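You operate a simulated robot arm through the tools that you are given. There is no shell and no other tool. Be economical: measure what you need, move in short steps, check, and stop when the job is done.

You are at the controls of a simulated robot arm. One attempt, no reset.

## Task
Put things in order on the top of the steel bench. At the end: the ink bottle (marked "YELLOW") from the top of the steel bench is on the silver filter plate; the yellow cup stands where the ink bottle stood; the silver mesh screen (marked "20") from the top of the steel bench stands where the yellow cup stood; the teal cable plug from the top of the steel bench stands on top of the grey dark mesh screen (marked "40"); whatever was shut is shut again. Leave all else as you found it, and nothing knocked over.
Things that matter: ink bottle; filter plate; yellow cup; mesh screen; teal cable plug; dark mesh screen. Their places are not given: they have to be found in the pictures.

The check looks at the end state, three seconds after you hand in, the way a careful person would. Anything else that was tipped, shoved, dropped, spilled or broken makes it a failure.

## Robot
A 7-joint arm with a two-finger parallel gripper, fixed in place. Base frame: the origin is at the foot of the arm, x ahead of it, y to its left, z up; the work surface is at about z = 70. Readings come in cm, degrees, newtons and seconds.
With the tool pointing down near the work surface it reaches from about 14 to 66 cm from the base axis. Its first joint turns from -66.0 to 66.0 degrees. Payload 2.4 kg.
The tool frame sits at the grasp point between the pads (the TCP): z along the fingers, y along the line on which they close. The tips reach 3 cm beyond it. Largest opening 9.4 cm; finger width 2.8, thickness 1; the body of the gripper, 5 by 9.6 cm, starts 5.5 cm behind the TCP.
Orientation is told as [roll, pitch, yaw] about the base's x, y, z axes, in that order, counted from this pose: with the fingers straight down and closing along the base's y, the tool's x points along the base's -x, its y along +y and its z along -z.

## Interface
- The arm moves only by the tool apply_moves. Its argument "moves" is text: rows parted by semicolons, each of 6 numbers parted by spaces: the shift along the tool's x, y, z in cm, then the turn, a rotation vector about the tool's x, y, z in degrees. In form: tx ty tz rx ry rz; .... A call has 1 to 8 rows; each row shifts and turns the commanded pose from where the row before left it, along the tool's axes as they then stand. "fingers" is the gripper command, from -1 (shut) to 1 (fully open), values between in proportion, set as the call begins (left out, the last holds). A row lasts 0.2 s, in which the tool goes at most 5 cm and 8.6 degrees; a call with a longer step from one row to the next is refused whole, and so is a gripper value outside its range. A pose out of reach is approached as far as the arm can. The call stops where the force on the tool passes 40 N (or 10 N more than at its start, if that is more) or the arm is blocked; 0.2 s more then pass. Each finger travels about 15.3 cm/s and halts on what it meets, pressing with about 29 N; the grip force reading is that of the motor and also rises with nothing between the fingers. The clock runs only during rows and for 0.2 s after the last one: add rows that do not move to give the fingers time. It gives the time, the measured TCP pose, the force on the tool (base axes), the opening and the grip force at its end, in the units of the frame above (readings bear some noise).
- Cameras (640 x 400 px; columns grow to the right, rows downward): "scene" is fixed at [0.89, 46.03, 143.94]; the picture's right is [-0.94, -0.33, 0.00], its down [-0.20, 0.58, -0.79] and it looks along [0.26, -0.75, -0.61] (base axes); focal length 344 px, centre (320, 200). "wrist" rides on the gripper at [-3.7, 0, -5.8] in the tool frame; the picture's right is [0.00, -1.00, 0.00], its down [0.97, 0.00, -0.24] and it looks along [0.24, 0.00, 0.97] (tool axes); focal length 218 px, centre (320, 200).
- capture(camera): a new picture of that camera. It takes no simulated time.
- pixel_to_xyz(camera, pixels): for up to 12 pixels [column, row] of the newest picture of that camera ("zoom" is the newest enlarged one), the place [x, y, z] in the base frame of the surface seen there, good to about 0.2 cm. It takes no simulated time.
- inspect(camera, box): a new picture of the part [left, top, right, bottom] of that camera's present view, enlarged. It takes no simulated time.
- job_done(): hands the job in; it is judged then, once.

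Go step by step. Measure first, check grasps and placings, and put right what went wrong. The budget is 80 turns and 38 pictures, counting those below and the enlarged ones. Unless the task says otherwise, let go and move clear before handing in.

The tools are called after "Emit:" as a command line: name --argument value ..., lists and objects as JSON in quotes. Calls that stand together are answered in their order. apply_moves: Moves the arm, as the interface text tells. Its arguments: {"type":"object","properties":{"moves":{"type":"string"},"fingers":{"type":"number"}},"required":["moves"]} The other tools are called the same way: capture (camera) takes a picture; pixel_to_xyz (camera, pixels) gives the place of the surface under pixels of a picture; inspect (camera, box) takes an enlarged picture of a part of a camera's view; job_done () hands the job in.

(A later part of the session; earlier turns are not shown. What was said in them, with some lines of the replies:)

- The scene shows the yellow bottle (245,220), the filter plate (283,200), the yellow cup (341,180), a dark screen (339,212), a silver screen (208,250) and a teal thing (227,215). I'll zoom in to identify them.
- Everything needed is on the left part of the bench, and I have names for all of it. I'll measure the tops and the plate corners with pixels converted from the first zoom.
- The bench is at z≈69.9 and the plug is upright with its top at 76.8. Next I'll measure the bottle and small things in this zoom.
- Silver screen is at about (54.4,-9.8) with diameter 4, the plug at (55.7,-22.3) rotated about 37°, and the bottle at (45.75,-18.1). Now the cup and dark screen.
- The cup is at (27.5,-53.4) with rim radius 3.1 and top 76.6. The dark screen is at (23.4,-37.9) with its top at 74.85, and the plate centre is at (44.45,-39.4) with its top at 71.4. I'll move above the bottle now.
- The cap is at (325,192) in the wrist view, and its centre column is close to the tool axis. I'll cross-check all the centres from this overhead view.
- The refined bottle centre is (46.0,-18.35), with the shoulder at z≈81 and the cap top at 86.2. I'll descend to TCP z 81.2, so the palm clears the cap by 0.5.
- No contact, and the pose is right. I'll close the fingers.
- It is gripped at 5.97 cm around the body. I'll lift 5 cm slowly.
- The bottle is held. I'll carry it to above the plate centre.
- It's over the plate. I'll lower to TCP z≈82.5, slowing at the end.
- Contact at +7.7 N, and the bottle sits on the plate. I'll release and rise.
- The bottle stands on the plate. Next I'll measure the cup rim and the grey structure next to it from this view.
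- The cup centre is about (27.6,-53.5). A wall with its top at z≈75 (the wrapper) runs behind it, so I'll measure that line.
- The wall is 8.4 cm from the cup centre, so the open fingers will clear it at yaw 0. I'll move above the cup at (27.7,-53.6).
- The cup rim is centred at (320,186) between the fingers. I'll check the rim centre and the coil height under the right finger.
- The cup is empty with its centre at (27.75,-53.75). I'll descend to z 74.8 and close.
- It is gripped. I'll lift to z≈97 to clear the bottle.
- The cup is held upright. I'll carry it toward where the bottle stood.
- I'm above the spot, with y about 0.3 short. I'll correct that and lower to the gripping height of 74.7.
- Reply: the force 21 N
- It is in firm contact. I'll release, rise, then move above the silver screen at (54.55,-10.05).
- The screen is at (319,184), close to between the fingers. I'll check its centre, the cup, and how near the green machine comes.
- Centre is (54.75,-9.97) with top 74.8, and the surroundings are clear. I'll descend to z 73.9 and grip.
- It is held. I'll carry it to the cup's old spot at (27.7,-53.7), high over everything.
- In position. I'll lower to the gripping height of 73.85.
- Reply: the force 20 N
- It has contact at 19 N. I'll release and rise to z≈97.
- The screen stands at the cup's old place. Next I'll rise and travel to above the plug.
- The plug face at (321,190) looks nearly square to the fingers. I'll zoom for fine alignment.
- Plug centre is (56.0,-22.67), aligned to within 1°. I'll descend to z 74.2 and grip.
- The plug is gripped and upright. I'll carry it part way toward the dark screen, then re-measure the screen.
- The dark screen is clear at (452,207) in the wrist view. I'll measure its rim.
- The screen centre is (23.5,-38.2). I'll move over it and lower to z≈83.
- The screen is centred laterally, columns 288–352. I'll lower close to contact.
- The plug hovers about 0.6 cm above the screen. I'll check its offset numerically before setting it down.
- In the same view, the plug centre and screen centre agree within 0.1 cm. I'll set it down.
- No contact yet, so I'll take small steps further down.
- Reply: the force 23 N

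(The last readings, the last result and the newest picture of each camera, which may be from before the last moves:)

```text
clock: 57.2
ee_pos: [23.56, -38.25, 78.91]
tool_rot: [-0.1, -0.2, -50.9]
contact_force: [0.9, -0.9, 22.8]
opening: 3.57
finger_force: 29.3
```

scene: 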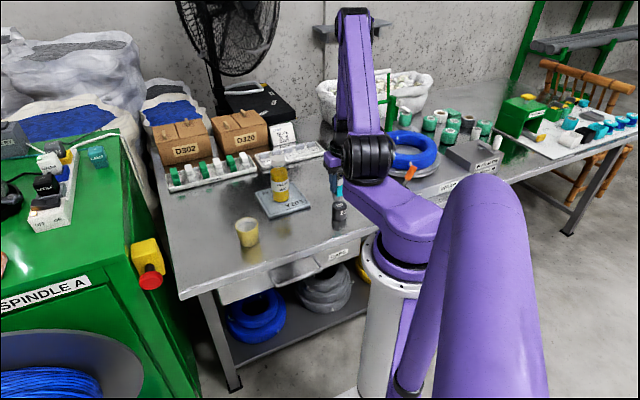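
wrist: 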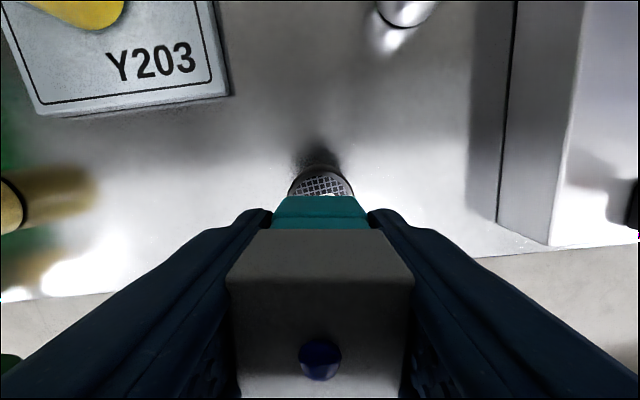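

Contact at 22.8 N. I'll ease up a hair, release, and rise straight up.

Emit:
apply_moves --moves "0 0 -0.06 0 0 0; 0 0 0 0 0 0"

Emit:
apply_moves --moves "0 0 0 0 0 0; 0 0 0 0 0 0; 0 0 0 0 0 0; 0 0 -1 0 0 0; 0 0 -3 0 0 0; 0 0 -4.5 0 0 0; 0 0 -4.5 0 0 0; 0 0 -4.5 0 0 0" --fingers 1

Emit:
capture --camera "wrist"

```text
clock: 57.8
ee_pos: [23.4, -38.23, 78.83]
tool_rot: [0.0, 0.1, -51.0]
contact_force: [-0.7, 0.4, 14.5]
opening: 3.56
finger_force: 29.1
```

```text
clock: 59.6
ee_pos: [23.61, -38.22, 96.15]
tool_rot: [0.0, 0.2, -50.9]
contact_force: [-0.4, 0.2, 0.0]
opening: 9.39
finger_force: 0.0
```

```text
3 pictures are left
```

wrist: 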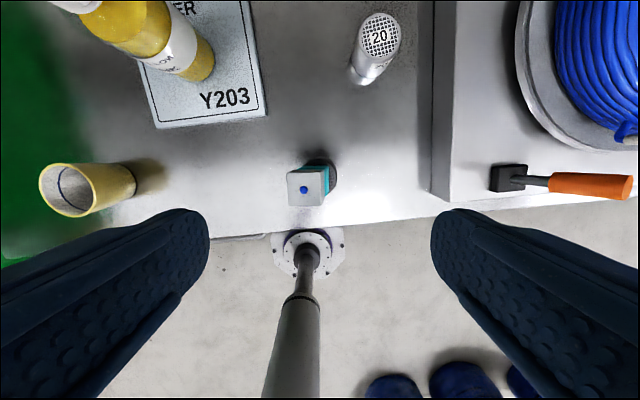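

The plug stands, but its top at (307,187) looks left of the expected column 320. I'll inspect and measure.

Emit:
inspect --camera "wrist" --box '[270, 140, 370, 220]'

Emit:
pixel_to_xyz --camera "zoom" --pixels '[[225, 250], [320, 210], [320, 320], [200, 300], [340, 260], [345, 150], [240, 190]]'

```text
5.00 times, centred on (320, 180) of wrist
```

zoom: 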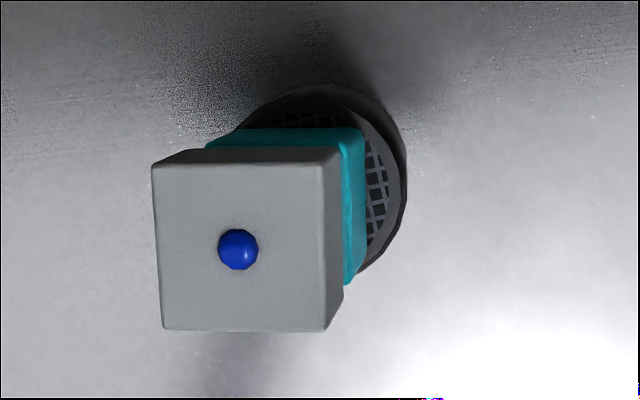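

```text
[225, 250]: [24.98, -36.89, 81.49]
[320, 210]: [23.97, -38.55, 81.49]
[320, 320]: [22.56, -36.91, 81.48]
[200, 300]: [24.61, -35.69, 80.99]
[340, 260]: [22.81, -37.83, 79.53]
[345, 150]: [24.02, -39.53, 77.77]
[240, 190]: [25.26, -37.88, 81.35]
```

The plug is upright (top z 81.5 all over) but has shifted about 1 cm toward +tool-y on release. I'll measure the dark screen's rim to see the offset.

Emit:
pixel_to_xyz --camera "zoom" --pixels '[[388, 190], [375, 240], [320, 108], [270, 118], [365, 140], [378, 190], [156, 168], [328, 155], [165, 322], [325, 324], [358, 270], [402, 190]]'

```text
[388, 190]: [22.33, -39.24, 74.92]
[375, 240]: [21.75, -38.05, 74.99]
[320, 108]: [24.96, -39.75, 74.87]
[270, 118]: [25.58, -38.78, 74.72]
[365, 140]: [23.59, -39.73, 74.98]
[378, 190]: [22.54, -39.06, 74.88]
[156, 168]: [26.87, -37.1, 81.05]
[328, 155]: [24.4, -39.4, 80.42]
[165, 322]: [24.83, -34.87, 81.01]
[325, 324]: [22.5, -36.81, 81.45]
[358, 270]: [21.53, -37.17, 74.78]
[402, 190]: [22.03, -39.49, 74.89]
```

The dark screen has not moved. The plug sits 1.6 cm off its centre along tool-y, dragged by a finger. I'll re-grip it, biased inward, and recentre it with a slower release.

Emit:
apply_moves --moves "0.2 1.5 0 0 0 0; 0 0 4 0 0 0; 0 0 4 0 0 0; 0 0 4 0 0 0; 0 0 2.8 0 0 0; 0 0 1.5 0 0 0; 0 0 0.5 0 0 0; 0 0 0 0 0 0" --fingers 1

```text
clock: 61.4
ee_pos: [24.38, -37.37, 79.39]
tool_rot: [0.0, 0.0, -51.0]
contact_force: [0.6, 0.2, -0.2]
opening: 9.39
finger_force: 0.1
```

Emit:
apply_moves --moves "0 0 0 0 0 0; 0 0 0 0 0 0; 0 0 0 0 0 0" --fingers -0.1

Emit:
apply_moves --moves "0 0 0 0 0 0; 0 0 0 0 0 0; 0 0 0 0 0 0; 0 0 0 0 0 0" --fingers -0.6

```text
clock: 62.2
ee_pos: [24.41, -37.21, 79.52]
tool_rot: [0.0, 0.0, -51.0]
contact_force: [0.1, 0.0, -1.1]
opening: 4.23
finger_force: 0.0
```

```text
clock: 63.2
ee_pos: [24.53, -37.36, 79.44]
tool_rot: [0.0, 0.0, -51.0]
contact_force: [-0.2, -0.4, 3.2]
opening: 3.58
finger_force: 29.1
```

It is gripped again. I'll lift 0.8 cm, shift back 1.36 cm along -tool-y, and lower to just above contact.

Emit:
apply_moves --moves "0 0 -0.4 0 0 0; 0 0 -0.4 0 0 0; -0.06 -0.68 0 0 0 0; -0.06 -0.68 0 0 0 0; 0 0 0 0 0 0; 0 0 0.4 0 0 0; 0 0 0.3 0 0 0; 0 0 0 0 0 0"

Emit:
inspect --camera "scene" --box '[310, 160, 370, 230]'

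Emit:
pixel_to_xyz --camera "zoom" --pixels '[[302, 268], [352, 258], [277, 262], [357, 262], [318, 283], [327, 250]]'

```text
clock: 65.0
ee_pos: [23.68, -38.08, 79.61]
tool_rot: [0.0, 0.1, -51.1]
contact_force: [-1.0, -0.3, -0.7]
opening: 3.58
finger_force: 29.0
```

```text
5.71 times, centred on (340, 195) of scene
```

zoom: 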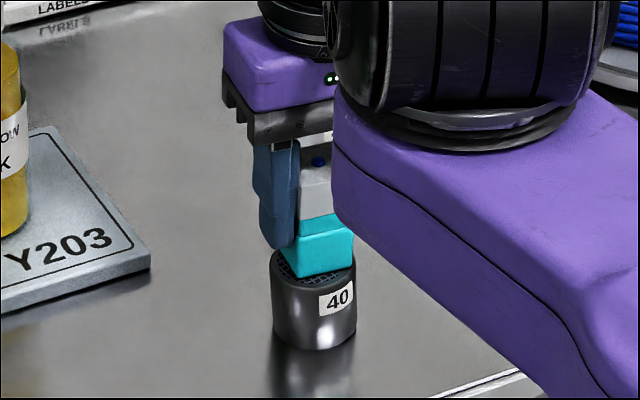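

```text
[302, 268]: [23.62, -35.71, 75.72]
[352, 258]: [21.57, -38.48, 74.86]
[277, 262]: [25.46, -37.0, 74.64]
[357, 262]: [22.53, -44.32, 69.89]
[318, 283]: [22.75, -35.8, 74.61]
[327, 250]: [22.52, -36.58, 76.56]
```

The plug is back over the screen, about 0.2 cm toward -x. I'll nudge it +0.2 in x and lower gently.

Emit:
apply_moves --moves "-0.1 0.14 0 0 0 0; 0 0 0.05 0 0 0; 0 0 0.05 0 0 0; 0 0 0 0 0 0"

```text
clock: 66.0
ee_pos: [23.83, -38.18, 79.55]
tool_rot: [0.1, -0.2, -51.1]
contact_force: [-0.4, 0.3, -0.2]
opening: 3.53
finger_force: 28.7
```

Emit:
apply_moves --moves "0 0 0.04 0 0 0; 0 0 0.04 0 0 0; 0 0 0 0 0 0"

```text
clock: 66.8
ee_pos: [23.74, -37.96, 79.48]
tool_rot: [0.0, 0.0, -51.1]
contact_force: [-0.7, 0.5, 5.6]
opening: 3.56
finger_force: 29.1
```

Light contact at 5.6 N. I'll open in small stages.

Emit:
apply_moves --moves "0 0 0 0 0 0; 0 0 0 0 0 0; 0 0 0 0 0 0" --fingers -0.22

Emit:
apply_moves --moves "0 0 0 0 0 0; 0 0 0 0 0 0" --fingers -0.18

Emit:
apply_moves --moves "0 0 0 0 0 0; 0 0 0 0 0 0" --fingers -0.1

Emit:
apply_moves --moves "0 0 0 0 0 0; 0 0 0 0 0 0" --fingers 0.1

```text
clock: 67.6
ee_pos: [23.8, -38.05, 79.55]
tool_rot: [-0.1, -0.1, -51.0]
contact_force: [0.2, 1.1, 0.5]
opening: 3.68
finger_force: 0.1
```

```text
clock: 68.2
ee_pos: [23.8, -38.11, 79.37]
tool_rot: [0.0, 0.0, -51.0]
contact_force: [-0.5, -0.2, -1.0]
opening: 3.87
finger_force: 0.0
```

```text
clock: 68.8
ee_pos: [23.7, -38.17, 79.51]
tool_rot: [0.0, -0.1, -51.0]
contact_force: [0.5, -1.4, 1.2]
opening: 4.21
finger_force: 0.1
```

```text
clock: 69.4
ee_pos: [23.79, -38.17, 79.55]
tool_rot: [0.1, 0.0, -51.0]
contact_force: [0.3, -0.1, 0.2]
opening: 5.18
finger_force: 0.0
```

No side forces. I'll rise straight up slowly, then look.

Emit:
apply_moves --moves "0 0 0 0 0 0; 0 0 -0.5 0 0 0; 0 0 -1.5 0 0 0; 0 0 -3 0 0 0; 0 0 -4 0 0 0; 0 0 -4 0 0 0; 0 0 -4 0 0 0; 0 0 0 0 0 0" --fingers 0.4

Emit:
capture --camera "wrist"

```text
clock: 71.2
ee_pos: [23.91, -38.21, 96.69]
tool_rot: [0.0, 0.0, -51.0]
contact_force: [-0.3, 0.3, -0.7]
opening: 6.58
finger_force: 0.0
```

```text
0 pictures are left
```

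wrist: 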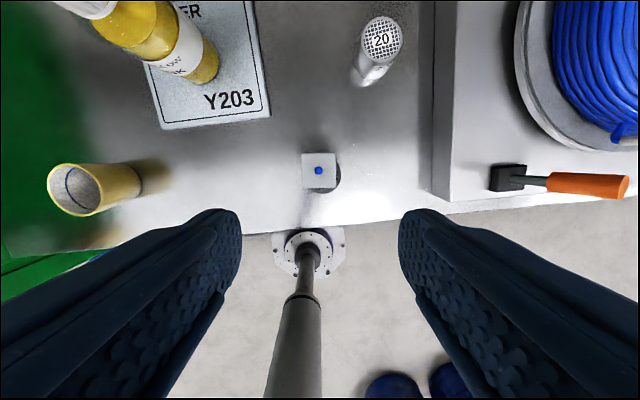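

The plug top at (318,171) is centred by column but sits higher in the image than expected. I'll measure its corners and the screen.

Emit:
pixel_to_xyz --camera "wrist" --pixels '[[318, 178], [303, 155], [334, 155], [303, 186], [334, 186], [310, 170], [327, 170], [320, 191], [338, 180], [339, 170], [312, 190], [319, 160]]'

Emit:
pixel_to_xyz --camera "scene" --pixels '[[340, 205]]'

```text
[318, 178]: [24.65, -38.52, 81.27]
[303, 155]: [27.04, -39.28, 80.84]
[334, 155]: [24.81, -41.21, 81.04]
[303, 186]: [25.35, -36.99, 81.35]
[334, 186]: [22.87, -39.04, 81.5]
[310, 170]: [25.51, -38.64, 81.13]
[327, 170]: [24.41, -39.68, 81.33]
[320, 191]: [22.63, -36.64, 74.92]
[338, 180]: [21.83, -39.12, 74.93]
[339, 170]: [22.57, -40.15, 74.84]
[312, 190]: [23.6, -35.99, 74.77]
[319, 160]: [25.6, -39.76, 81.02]
```

```text
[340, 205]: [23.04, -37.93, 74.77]
```

The top face reads z 81.4 on one side and 80.9 on the other, so the plug was leaning about 9° at that instant, and I have no pictures left. I'll go back down around it and check by touch whether it still stands.

Emit:
apply_moves --moves "0 0 4 0 0 0; 0 0 4 0 0 0; 0 0 4 0 0 0; 0 0 3 0 0 0; 0 0 1.5 0 0 0; 0 0 0.6 0 0 0; 0 0 0 0 0 0" --fingers 1

Emit:
apply_moves --moves "0 0 0 0 0 0; 0 0 0 0 0 0; 0 0 0 0 0 0" --fingers 0

Emit:
apply_moves --moves "0 0 0 0 0 0; 0 0 0 0 0 0" --fingers -0.1

Emit:
apply_moves --moves "0 0 0 0 0 0; 0 0 0 0 0 0; 0 0 0 0 0 0" --fingers -0.3

```text
clock: 72.8
ee_pos: [24.05, -38.17, 79.49]
tool_rot: [0.0, -0.1, -50.9]
contact_force: [0.1, -0.2, -0.4]
opening: 9.42
finger_force: 0.1
```

```text
clock: 73.6
ee_pos: [23.96, -38.16, 79.56]
tool_rot: [0.0, 0.0, -51.0]
contact_force: [-0.4, 0.0, 0.8]
opening: 4.71
finger_force: 0.1
```

```text
clock: 74.2
ee_pos: [23.86, -38.18, 79.48]
tool_rot: [0.0, -0.1, -51.0]
contact_force: [-0.7, -0.7, 0.6]
opening: 4.24
finger_force: 0.0
```

```text
clock: 75.0
ee_pos: [24.01, -38.18, 79.52]
tool_rot: [-0.1, 0.0, -51.0]
contact_force: [-0.2, 0.6, 0.2]
opening: 3.56
finger_force: 29.1
```

Closing stopped at 3.56 cm, so the plug is still standing on the screen, though off toward -tool-x. I'll lift it slightly, shift it +0.6 along tool-x toward the screen centre, and press it lightly flat.

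Emit:
apply_moves --moves "0 0 0 0 0 0; 0 0 -0.3 0 0 0; 0 0 -0.4 0 0 0; 0.3 -0.1 0 0 0 0; 0.3 -0.1 0 0 0 0; 0 0 0 0 0 0; 0 0 0 0 0 0" --fingers -0.6

Emit:
apply_moves --moves "0 0 0.3 0 0 0; 0 0 0.2 0 0 0; 0 0 0 0 0 0"

Emit:
apply_moves --moves "0 0 0.1 0 0 0; 0 0 0 0 0 0"

Emit:
apply_moves --moves "0 0 0.08 0 0 0; 0 0 0 0 0 0"

```text
clock: 76.6
ee_pos: [23.35, -37.8, 80.12]
tool_rot: [0.0, 0.0, -51.0]
contact_force: [0.0, 0.7, -0.8]
opening: 3.51
finger_force: 28.4
```

```text
clock: 77.4
ee_pos: [23.4, -37.79, 79.63]
tool_rot: [0.0, 0.0, -51.0]
contact_force: [-1.1, -0.3, 0.5]
opening: 3.53
finger_force: 29.6
```

```text
clock: 78.0
ee_pos: [23.32, -37.88, 79.61]
tool_rot: [0.0, -0.1, -51.1]
contact_force: [-2.8, 0.9, 20.6]
opening: 3.52
finger_force: 29.4
```

```text
clock: 78.6
ee_pos: [23.32, -37.88, 79.44]
tool_rot: [0.0, -0.2, -51.0]
contact_force: [0.6, -1.5, 24.2]
opening: 3.53
finger_force: 28.9
```

The force rose only from 20.6 to 24.2 N over 0.08 cm, so it's yielding and flattening. One more small press, then I'll ease off.

Emit:
apply_moves --moves "0 0 0.08 0 0 0; 0 0 0 0 0 0"

Emit:
apply_moves --moves "0 0 0.06 0 0 0; 0 0 0 0 0 0"

```text
clock: 79.2
ee_pos: [23.24, -37.82, 79.26]
tool_rot: [0.0, -0.1, -51.0]
contact_force: [1.4, -1.9, 21.7]
opening: 3.54
finger_force: 29.1
```

```text
clock: 79.8
ee_pos: [23.23, -37.9, 79.17]
tool_rot: [0.0, 0.0, -51.0]
contact_force: [2.2, -1.6, 21.4]
opening: 3.53
finger_force: 28.7
```

Emit:
apply_moves --moves "0 0 0.1 0 0 0; 0 0 0.1 0 0 0; 0 0 0.1 0 0 0; 0 0 0 0 0 0"

Emit:
apply_moves --moves "0 0 -0.06 0 0 0; 0 0 0 0 0 0"

```text
clock: 80.8
ee_pos: [23.25, -37.8, 79.05]
tool_rot: [0.0, 0.1, -50.9]
contact_force: [-0.4, -0.9, 22.0]
opening: 3.52
finger_force: 29.5
```

```text
clock: 81.4
ee_pos: [23.16, -37.86, 79.05]
tool_rot: [0.1, 0.0, -51.0]
contact_force: [0.7, -1.4, 14.4]
opening: 3.53
finger_force: 28.3
```

I'll ease to light contact, then fade the grip in tiny command steps.

Emit:
apply_moves --moves "0 0 -0.05 0 0 0; 0 0 -0.04 0 0 0; 0 0 0 0 0 0" --fingers -0.28

Emit:
apply_moves --moves "0 0 0 0 0 0" --fingers -0.262

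Emit:
apply_moves --moves "0 0 0 0 0 0" --fingers -0.254

Emit:
apply_moves --moves "0 0 0 0 0 0" --fingers -0.25

Emit:
apply_moves --moves "0 0 0 0 0 0" --fingers -0.246

Emit:
apply_moves --moves "0 0 0 0 0 0" --fingers -0.242

```text
clock: 82.2
ee_pos: [23.2, -37.73, 78.96]
tool_rot: [0.0, 0.1, -51.0]
contact_force: [0.3, -0.7, 0.1]
opening: 3.5
finger_force: 28.6
```

```text
clock: 82.6
ee_pos: [23.3, -37.73, 79.12]
tool_rot: [0.0, 0.0, -51.0]
contact_force: [0.2, -0.4, -0.1]
opening: 3.6
finger_force: 11.3
```

```text
clock: 83.0
ee_pos: [23.39, -37.68, 79.06]
tool_rot: [0.0, 0.0, -51.0]
contact_force: [-0.3, 0.3, -1.0]
opening: 3.55
finger_force: 1.0
```

```text
clock: 83.4
ee_pos: [23.27, -37.8, 79.08]
tool_rot: [0.0, 0.0, -51.0]
contact_force: [-0.6, -0.4, -1.0]
opening: 3.62
finger_force: 0.7
```

```text
clock: 83.8
ee_pos: [23.29, -37.79, 79.14]
tool_rot: [0.0, 0.0, -51.0]
contact_force: [0.1, 0.1, -1.0]
opening: 3.61
finger_force: 11.7
```

```text
clock: 84.2
ee_pos: [23.3, -37.71, 79.12]
tool_rot: [0.0, 0.0, -51.0]
contact_force: [0.2, -0.5, -1.0]
opening: 3.63
finger_force: 11.4
```

The grip is now light, but the tool still seems to carry the plug's weight (-1.0 N). I'll lower a hair, then open in small stages.

Emit:
apply_moves --moves "0 0 0.03 0 0 0; 0 0 0.02 0 0 0; 0 0 0 0 0 0"

Emit:
apply_moves --moves "0 0 0 0 0 0; 0 0 0 0 0 0" --fingers -0.235

Emit:
apply_moves --moves "0 0 0 0 0 0; 0 0 0 0 0 0" --fingers -0.225

Emit:
apply_moves --moves "0 0 0 0 0 0; 0 0 0 0 0 0" --fingers -0.21

Emit:
apply_moves --moves "0 0 0 0 0 0; 0 0 0 0 0 0" --fingers -0.18

```text
clock: 85.0
ee_pos: [23.26, -37.74, 79.12]
tool_rot: [0.0, 0.0, -51.0]
contact_force: [0.6, -0.3, 0.0]
opening: 3.62
finger_force: 1.0
```

```text
clock: 85.6
ee_pos: [23.22, -37.9, 79.15]
tool_rot: [-0.1, 0.0, -51.1]
contact_force: [0.1, 0.2, -0.4]
opening: 3.64
finger_force: 0.2
```

```text
clock: 86.2
ee_pos: [23.22, -37.82, 79.04]
tool_rot: [-0.1, 0.0, -51.0]
contact_force: [0.7, 0.0, -0.8]
opening: 3.68
finger_force: 0.1
```

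```text
clock: 86.8
ee_pos: [23.2, -37.77, 79.11]
tool_rot: [0.1, 0.1, -50.9]
contact_force: [0.1, 0.0, 0.3]
opening: 3.71
finger_force: 0.0
```

```text
clock: 87.4
ee_pos: [23.26, -37.89, 79.04]
tool_rot: [0.0, 0.0, -51.0]
contact_force: [0.1, -0.2, 0.6]
opening: 3.87
finger_force: 0.1
```

Released softly with no force. I'll open further and rise.

Emit:
apply_moves --moves "0 0 0 0 0 0; 0 0 0 0 0 0" --fingers -0.1

Emit:
apply_moves --moves "0 0 0 0 0 0; 0 0 0 0 0 0; 0 0 0 0 0 0" --fingers 0.5

Emit:
apply_moves --moves "0 0 -0.5 0 0 0; 0 0 -1.5 0 0 0; 0 0 -3 0 0 0; 0 0 -4 0 0 0; 0 0 0 0 0 0; 0 0 0 0 0 0; 0 0 0 0 0 0"

```text
clock: 88.0
ee_pos: [23.24, -37.72, 79.09]
tool_rot: [0.1, 0.0, -51.0]
contact_force: [0.6, 0.6, 0.4]
opening: 4.25
finger_force: 0.0
```

```text
clock: 88.8
ee_pos: [23.34, -37.79, 79.01]
tool_rot: [0.0, 0.0, -50.9]
contact_force: [-0.2, 0.4, 0.5]
opening: 7.06
finger_force: 0.1
```

```text
clock: 90.4
ee_pos: [23.22, -37.85, 88.0]
tool_rot: [0.0, 0.0, -51.0]
contact_force: [-0.5, 0.3, -0.2]
opening: 7.05
finger_force: 0.1
```

Next I'll confirm by touch that the plug stands. I'll close the fingers and lower the tips gently onto its top, expecting contact near TCP z 84.6.

Emit:
apply_moves --moves "-0.3 0 0 0 0 0; -0.3 0 0 0 0 0; 0 0 0 0 0 0; 0 0 1 0 0 0; 0 0 1 0 0 0; 0 0 0.5 0 0 0; 0 0 0.3 0 0 0; 0 0 0 0 0 0" --fingers -1

Emit:
apply_moves --moves "0 0 0.1 0 0 0; 0 0 0.1 0 0 0; 0 0 0 0 0 0"

```text
clock: 92.2
ee_pos: [23.6, -38.26, 85.27]
tool_rot: [0.0, 0.0, -51.0]
contact_force: [-0.2, -0.8, -1.0]
opening: 0.0
finger_force: 29.7
```

```text
clock: 93.0
ee_pos: [23.59, -38.21, 85.01]
tool_rot: [0.0, 0.0, -50.9]
contact_force: [-0.1, -0.3, 0.2]
opening: 0.0
finger_force: 29.1
```

Emit:
apply_moves --moves "0 0 0.1 0 0 0; 0 0 0 0 0 0"

Emit:
apply_moves --moves "0 0 0.06 0 0 0; 0 0 0 0 0 0"

Emit:
apply_moves --moves "0 0 0.05 0 0 0; 0 0 0 0 0 0"

```text
clock: 93.6
ee_pos: [23.62, -38.28, 84.94]
tool_rot: [0.0, 0.1, -51.0]
contact_force: [0.6, 0.1, 2.0]
opening: 0.01
finger_force: 28.9
```

```text
clock: 94.2
ee_pos: [23.65, -38.17, 84.91]
tool_rot: [0.0, 0.1, -51.1]
contact_force: [0.1, 0.2, 0.0]
opening: 0.0
finger_force: 28.8
```

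```text
clock: 94.8
ee_pos: [23.61, -38.34, 84.74]
tool_rot: [-0.1, 0.1, -51.0]
contact_force: [-0.1, -0.6, -0.2]
opening: 0.0
finger_force: 28.7
```

Emit:
apply_moves --moves "0 0 0.05 0 0 0; 0 0 0 0 0 0"

Emit:
apply_moves --moves "0 0 0.05 0 0 0; 0 0 0 0 0 0"

Emit:
apply_moves --moves "0 0 0.05 0 0 0; 0 0 0 0 0 0"

```text
clock: 95.4
ee_pos: [23.67, -38.16, 84.79]
tool_rot: [0.0, 0.0, -50.9]
contact_force: [0.8, 0.0, 0.3]
opening: 0.0
finger_force: 28.9
```

```text
clock: 96.0
ee_pos: [23.59, -38.36, 84.7]
tool_rot: [0.0, 0.0, -51.0]
contact_force: [-0.1, -0.1, 0.7]
opening: 0.0
finger_force: 29.4
```

```text
clock: 96.6
ee_pos: [23.52, -38.21, 84.71]
tool_rot: [0.0, -0.1, -51.0]
contact_force: [-0.4, 0.7, 0.5]
opening: 0.0
finger_force: 28.3
```

Emit:
apply_moves --moves "0 0 0.05 0 0 0; 0 0 0 0 0 0"

Emit:
apply_moves --moves "0 0 0.05 0 0 0; 0 0 0 0 0 0"

Emit:
apply_moves --moves "0 0 0.05 0 0 0; 0 0 0 0 0 0"

Emit:
apply_moves --moves "0 0 0.05 0 0 0; 0 0 0 0 0 0"

```text
clock: 97.2
ee_pos: [23.62, -38.27, 84.54]
tool_rot: [0.0, -0.1, -50.9]
contact_force: [-0.4, -0.3, -0.6]
opening: 0.0
finger_force: 29.4
```

```text
clock: 97.8
ee_pos: [23.48, -38.24, 84.5]
tool_rot: [0.0, 0.0, -50.9]
contact_force: [-0.3, -0.4, -0.4]
opening: 0.03
finger_force: 28.7
```

```text
clock: 98.4
ee_pos: [23.59, -38.21, 84.39]
tool_rot: [0.0, 0.0, -51.0]
contact_force: [-0.6, 0.0, 0.7]
opening: 0.0
finger_force: 28.6
```

```text
clock: 99.0
ee_pos: [23.67, -38.21, 84.54]
tool_rot: [0.0, 0.0, -51.0]
contact_force: [0.0, 0.0, 0.1]
opening: 0.01
finger_force: 29.1
```

Emit:
apply_moves --moves "0 0 0.05 0 0 0; 0 0 0 0 0 0"

Emit:
apply_moves --moves "0 0 0.05 0 0 0; 0 0 0 0 0 0"

Emit:
apply_moves --moves "0 0 0.05 0 0 0; 0 0 0 0 0 0"

Emit:
apply_moves --moves "0 0 0.05 0 0 0; 0 0 0 0 0 0"

```text
clock: 99.6
ee_pos: [23.62, -38.26, 84.51]
tool_rot: [0.0, 0.1, -51.1]
contact_force: [-1.1, -1.4, 4.9]
opening: 0.0
finger_force: 29.1
```

```text
clock: 100.2
ee_pos: [23.61, -38.36, 84.41]
tool_rot: [0.1, -0.1, -50.9]
contact_force: [-0.1, -1.1, 11.3]
opening: 0.02
finger_force: 28.8
```

```text
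clock: 100.8
ee_pos: [23.52, -38.35, 84.3]
tool_rot: [0.0, -0.1, -50.9]
contact_force: [0.8, -1.8, 17.4]
opening: 0.0
finger_force: 29.1
```

```text
clock: 101.4
ee_pos: [23.62, -38.39, 84.34]
tool_rot: [0.0, -0.1, -50.9]
contact_force: [-0.6, -2.1, 31.2]
opening: 0.01
finger_force: 28.8
```

Firm contact at tip z≈81.4, the height of an upright plug on the screen, so it stands there. I'll ease straight up and clear.

Emit:
apply_moves --moves "0 0 -0.1 0 0 0; 0 0 -0.1 0 0 0; 0 0 -0.3 0 0 0; 0 0 -1 0 0 0; 0 0 -3 0 0 0; 0 0 -4 0 0 0; 0 0 -4 0 0 0; 0 0 0 0 0 0"

```text
clock: 103.2
ee_pos: [23.57, -38.26, 96.87]
tool_rot: [0.1, 0.0, -51.0]
contact_force: [-0.4, -0.1, -0.1]
opening: 0.0
finger_force: 28.5
```

The gripper is empty and clear at z≈97, so I'm handing in.

Emit:
job_done

```text
The job is handed in.
```

All four moves are done and handed in, but I could only check the plug's final position by touch.

- **Ink bottle:** it is on the silver filter plate.
- **Yellow cup:** it stands where the ink bottle stood.
- **Silver screen "20":** it stands where the yellow cup stood.
- **Teal plug:** it stands on the dark screen "40". It slid off centre on each of the first two releases, so I reset it. The pictures ran out before the last reset. A fingertip press then met firm contact at z≈81.4, the height of an upright plug on the screen. How well it is centred is an estimate.
- **Dark screen "40":** it may have shifted by about 0.2 cm during the plug placing.

Nothing was opened, so nothing needed shutting. I saw nothing else disturbed in the last picture, which was taken before the plug was reset for the last time.
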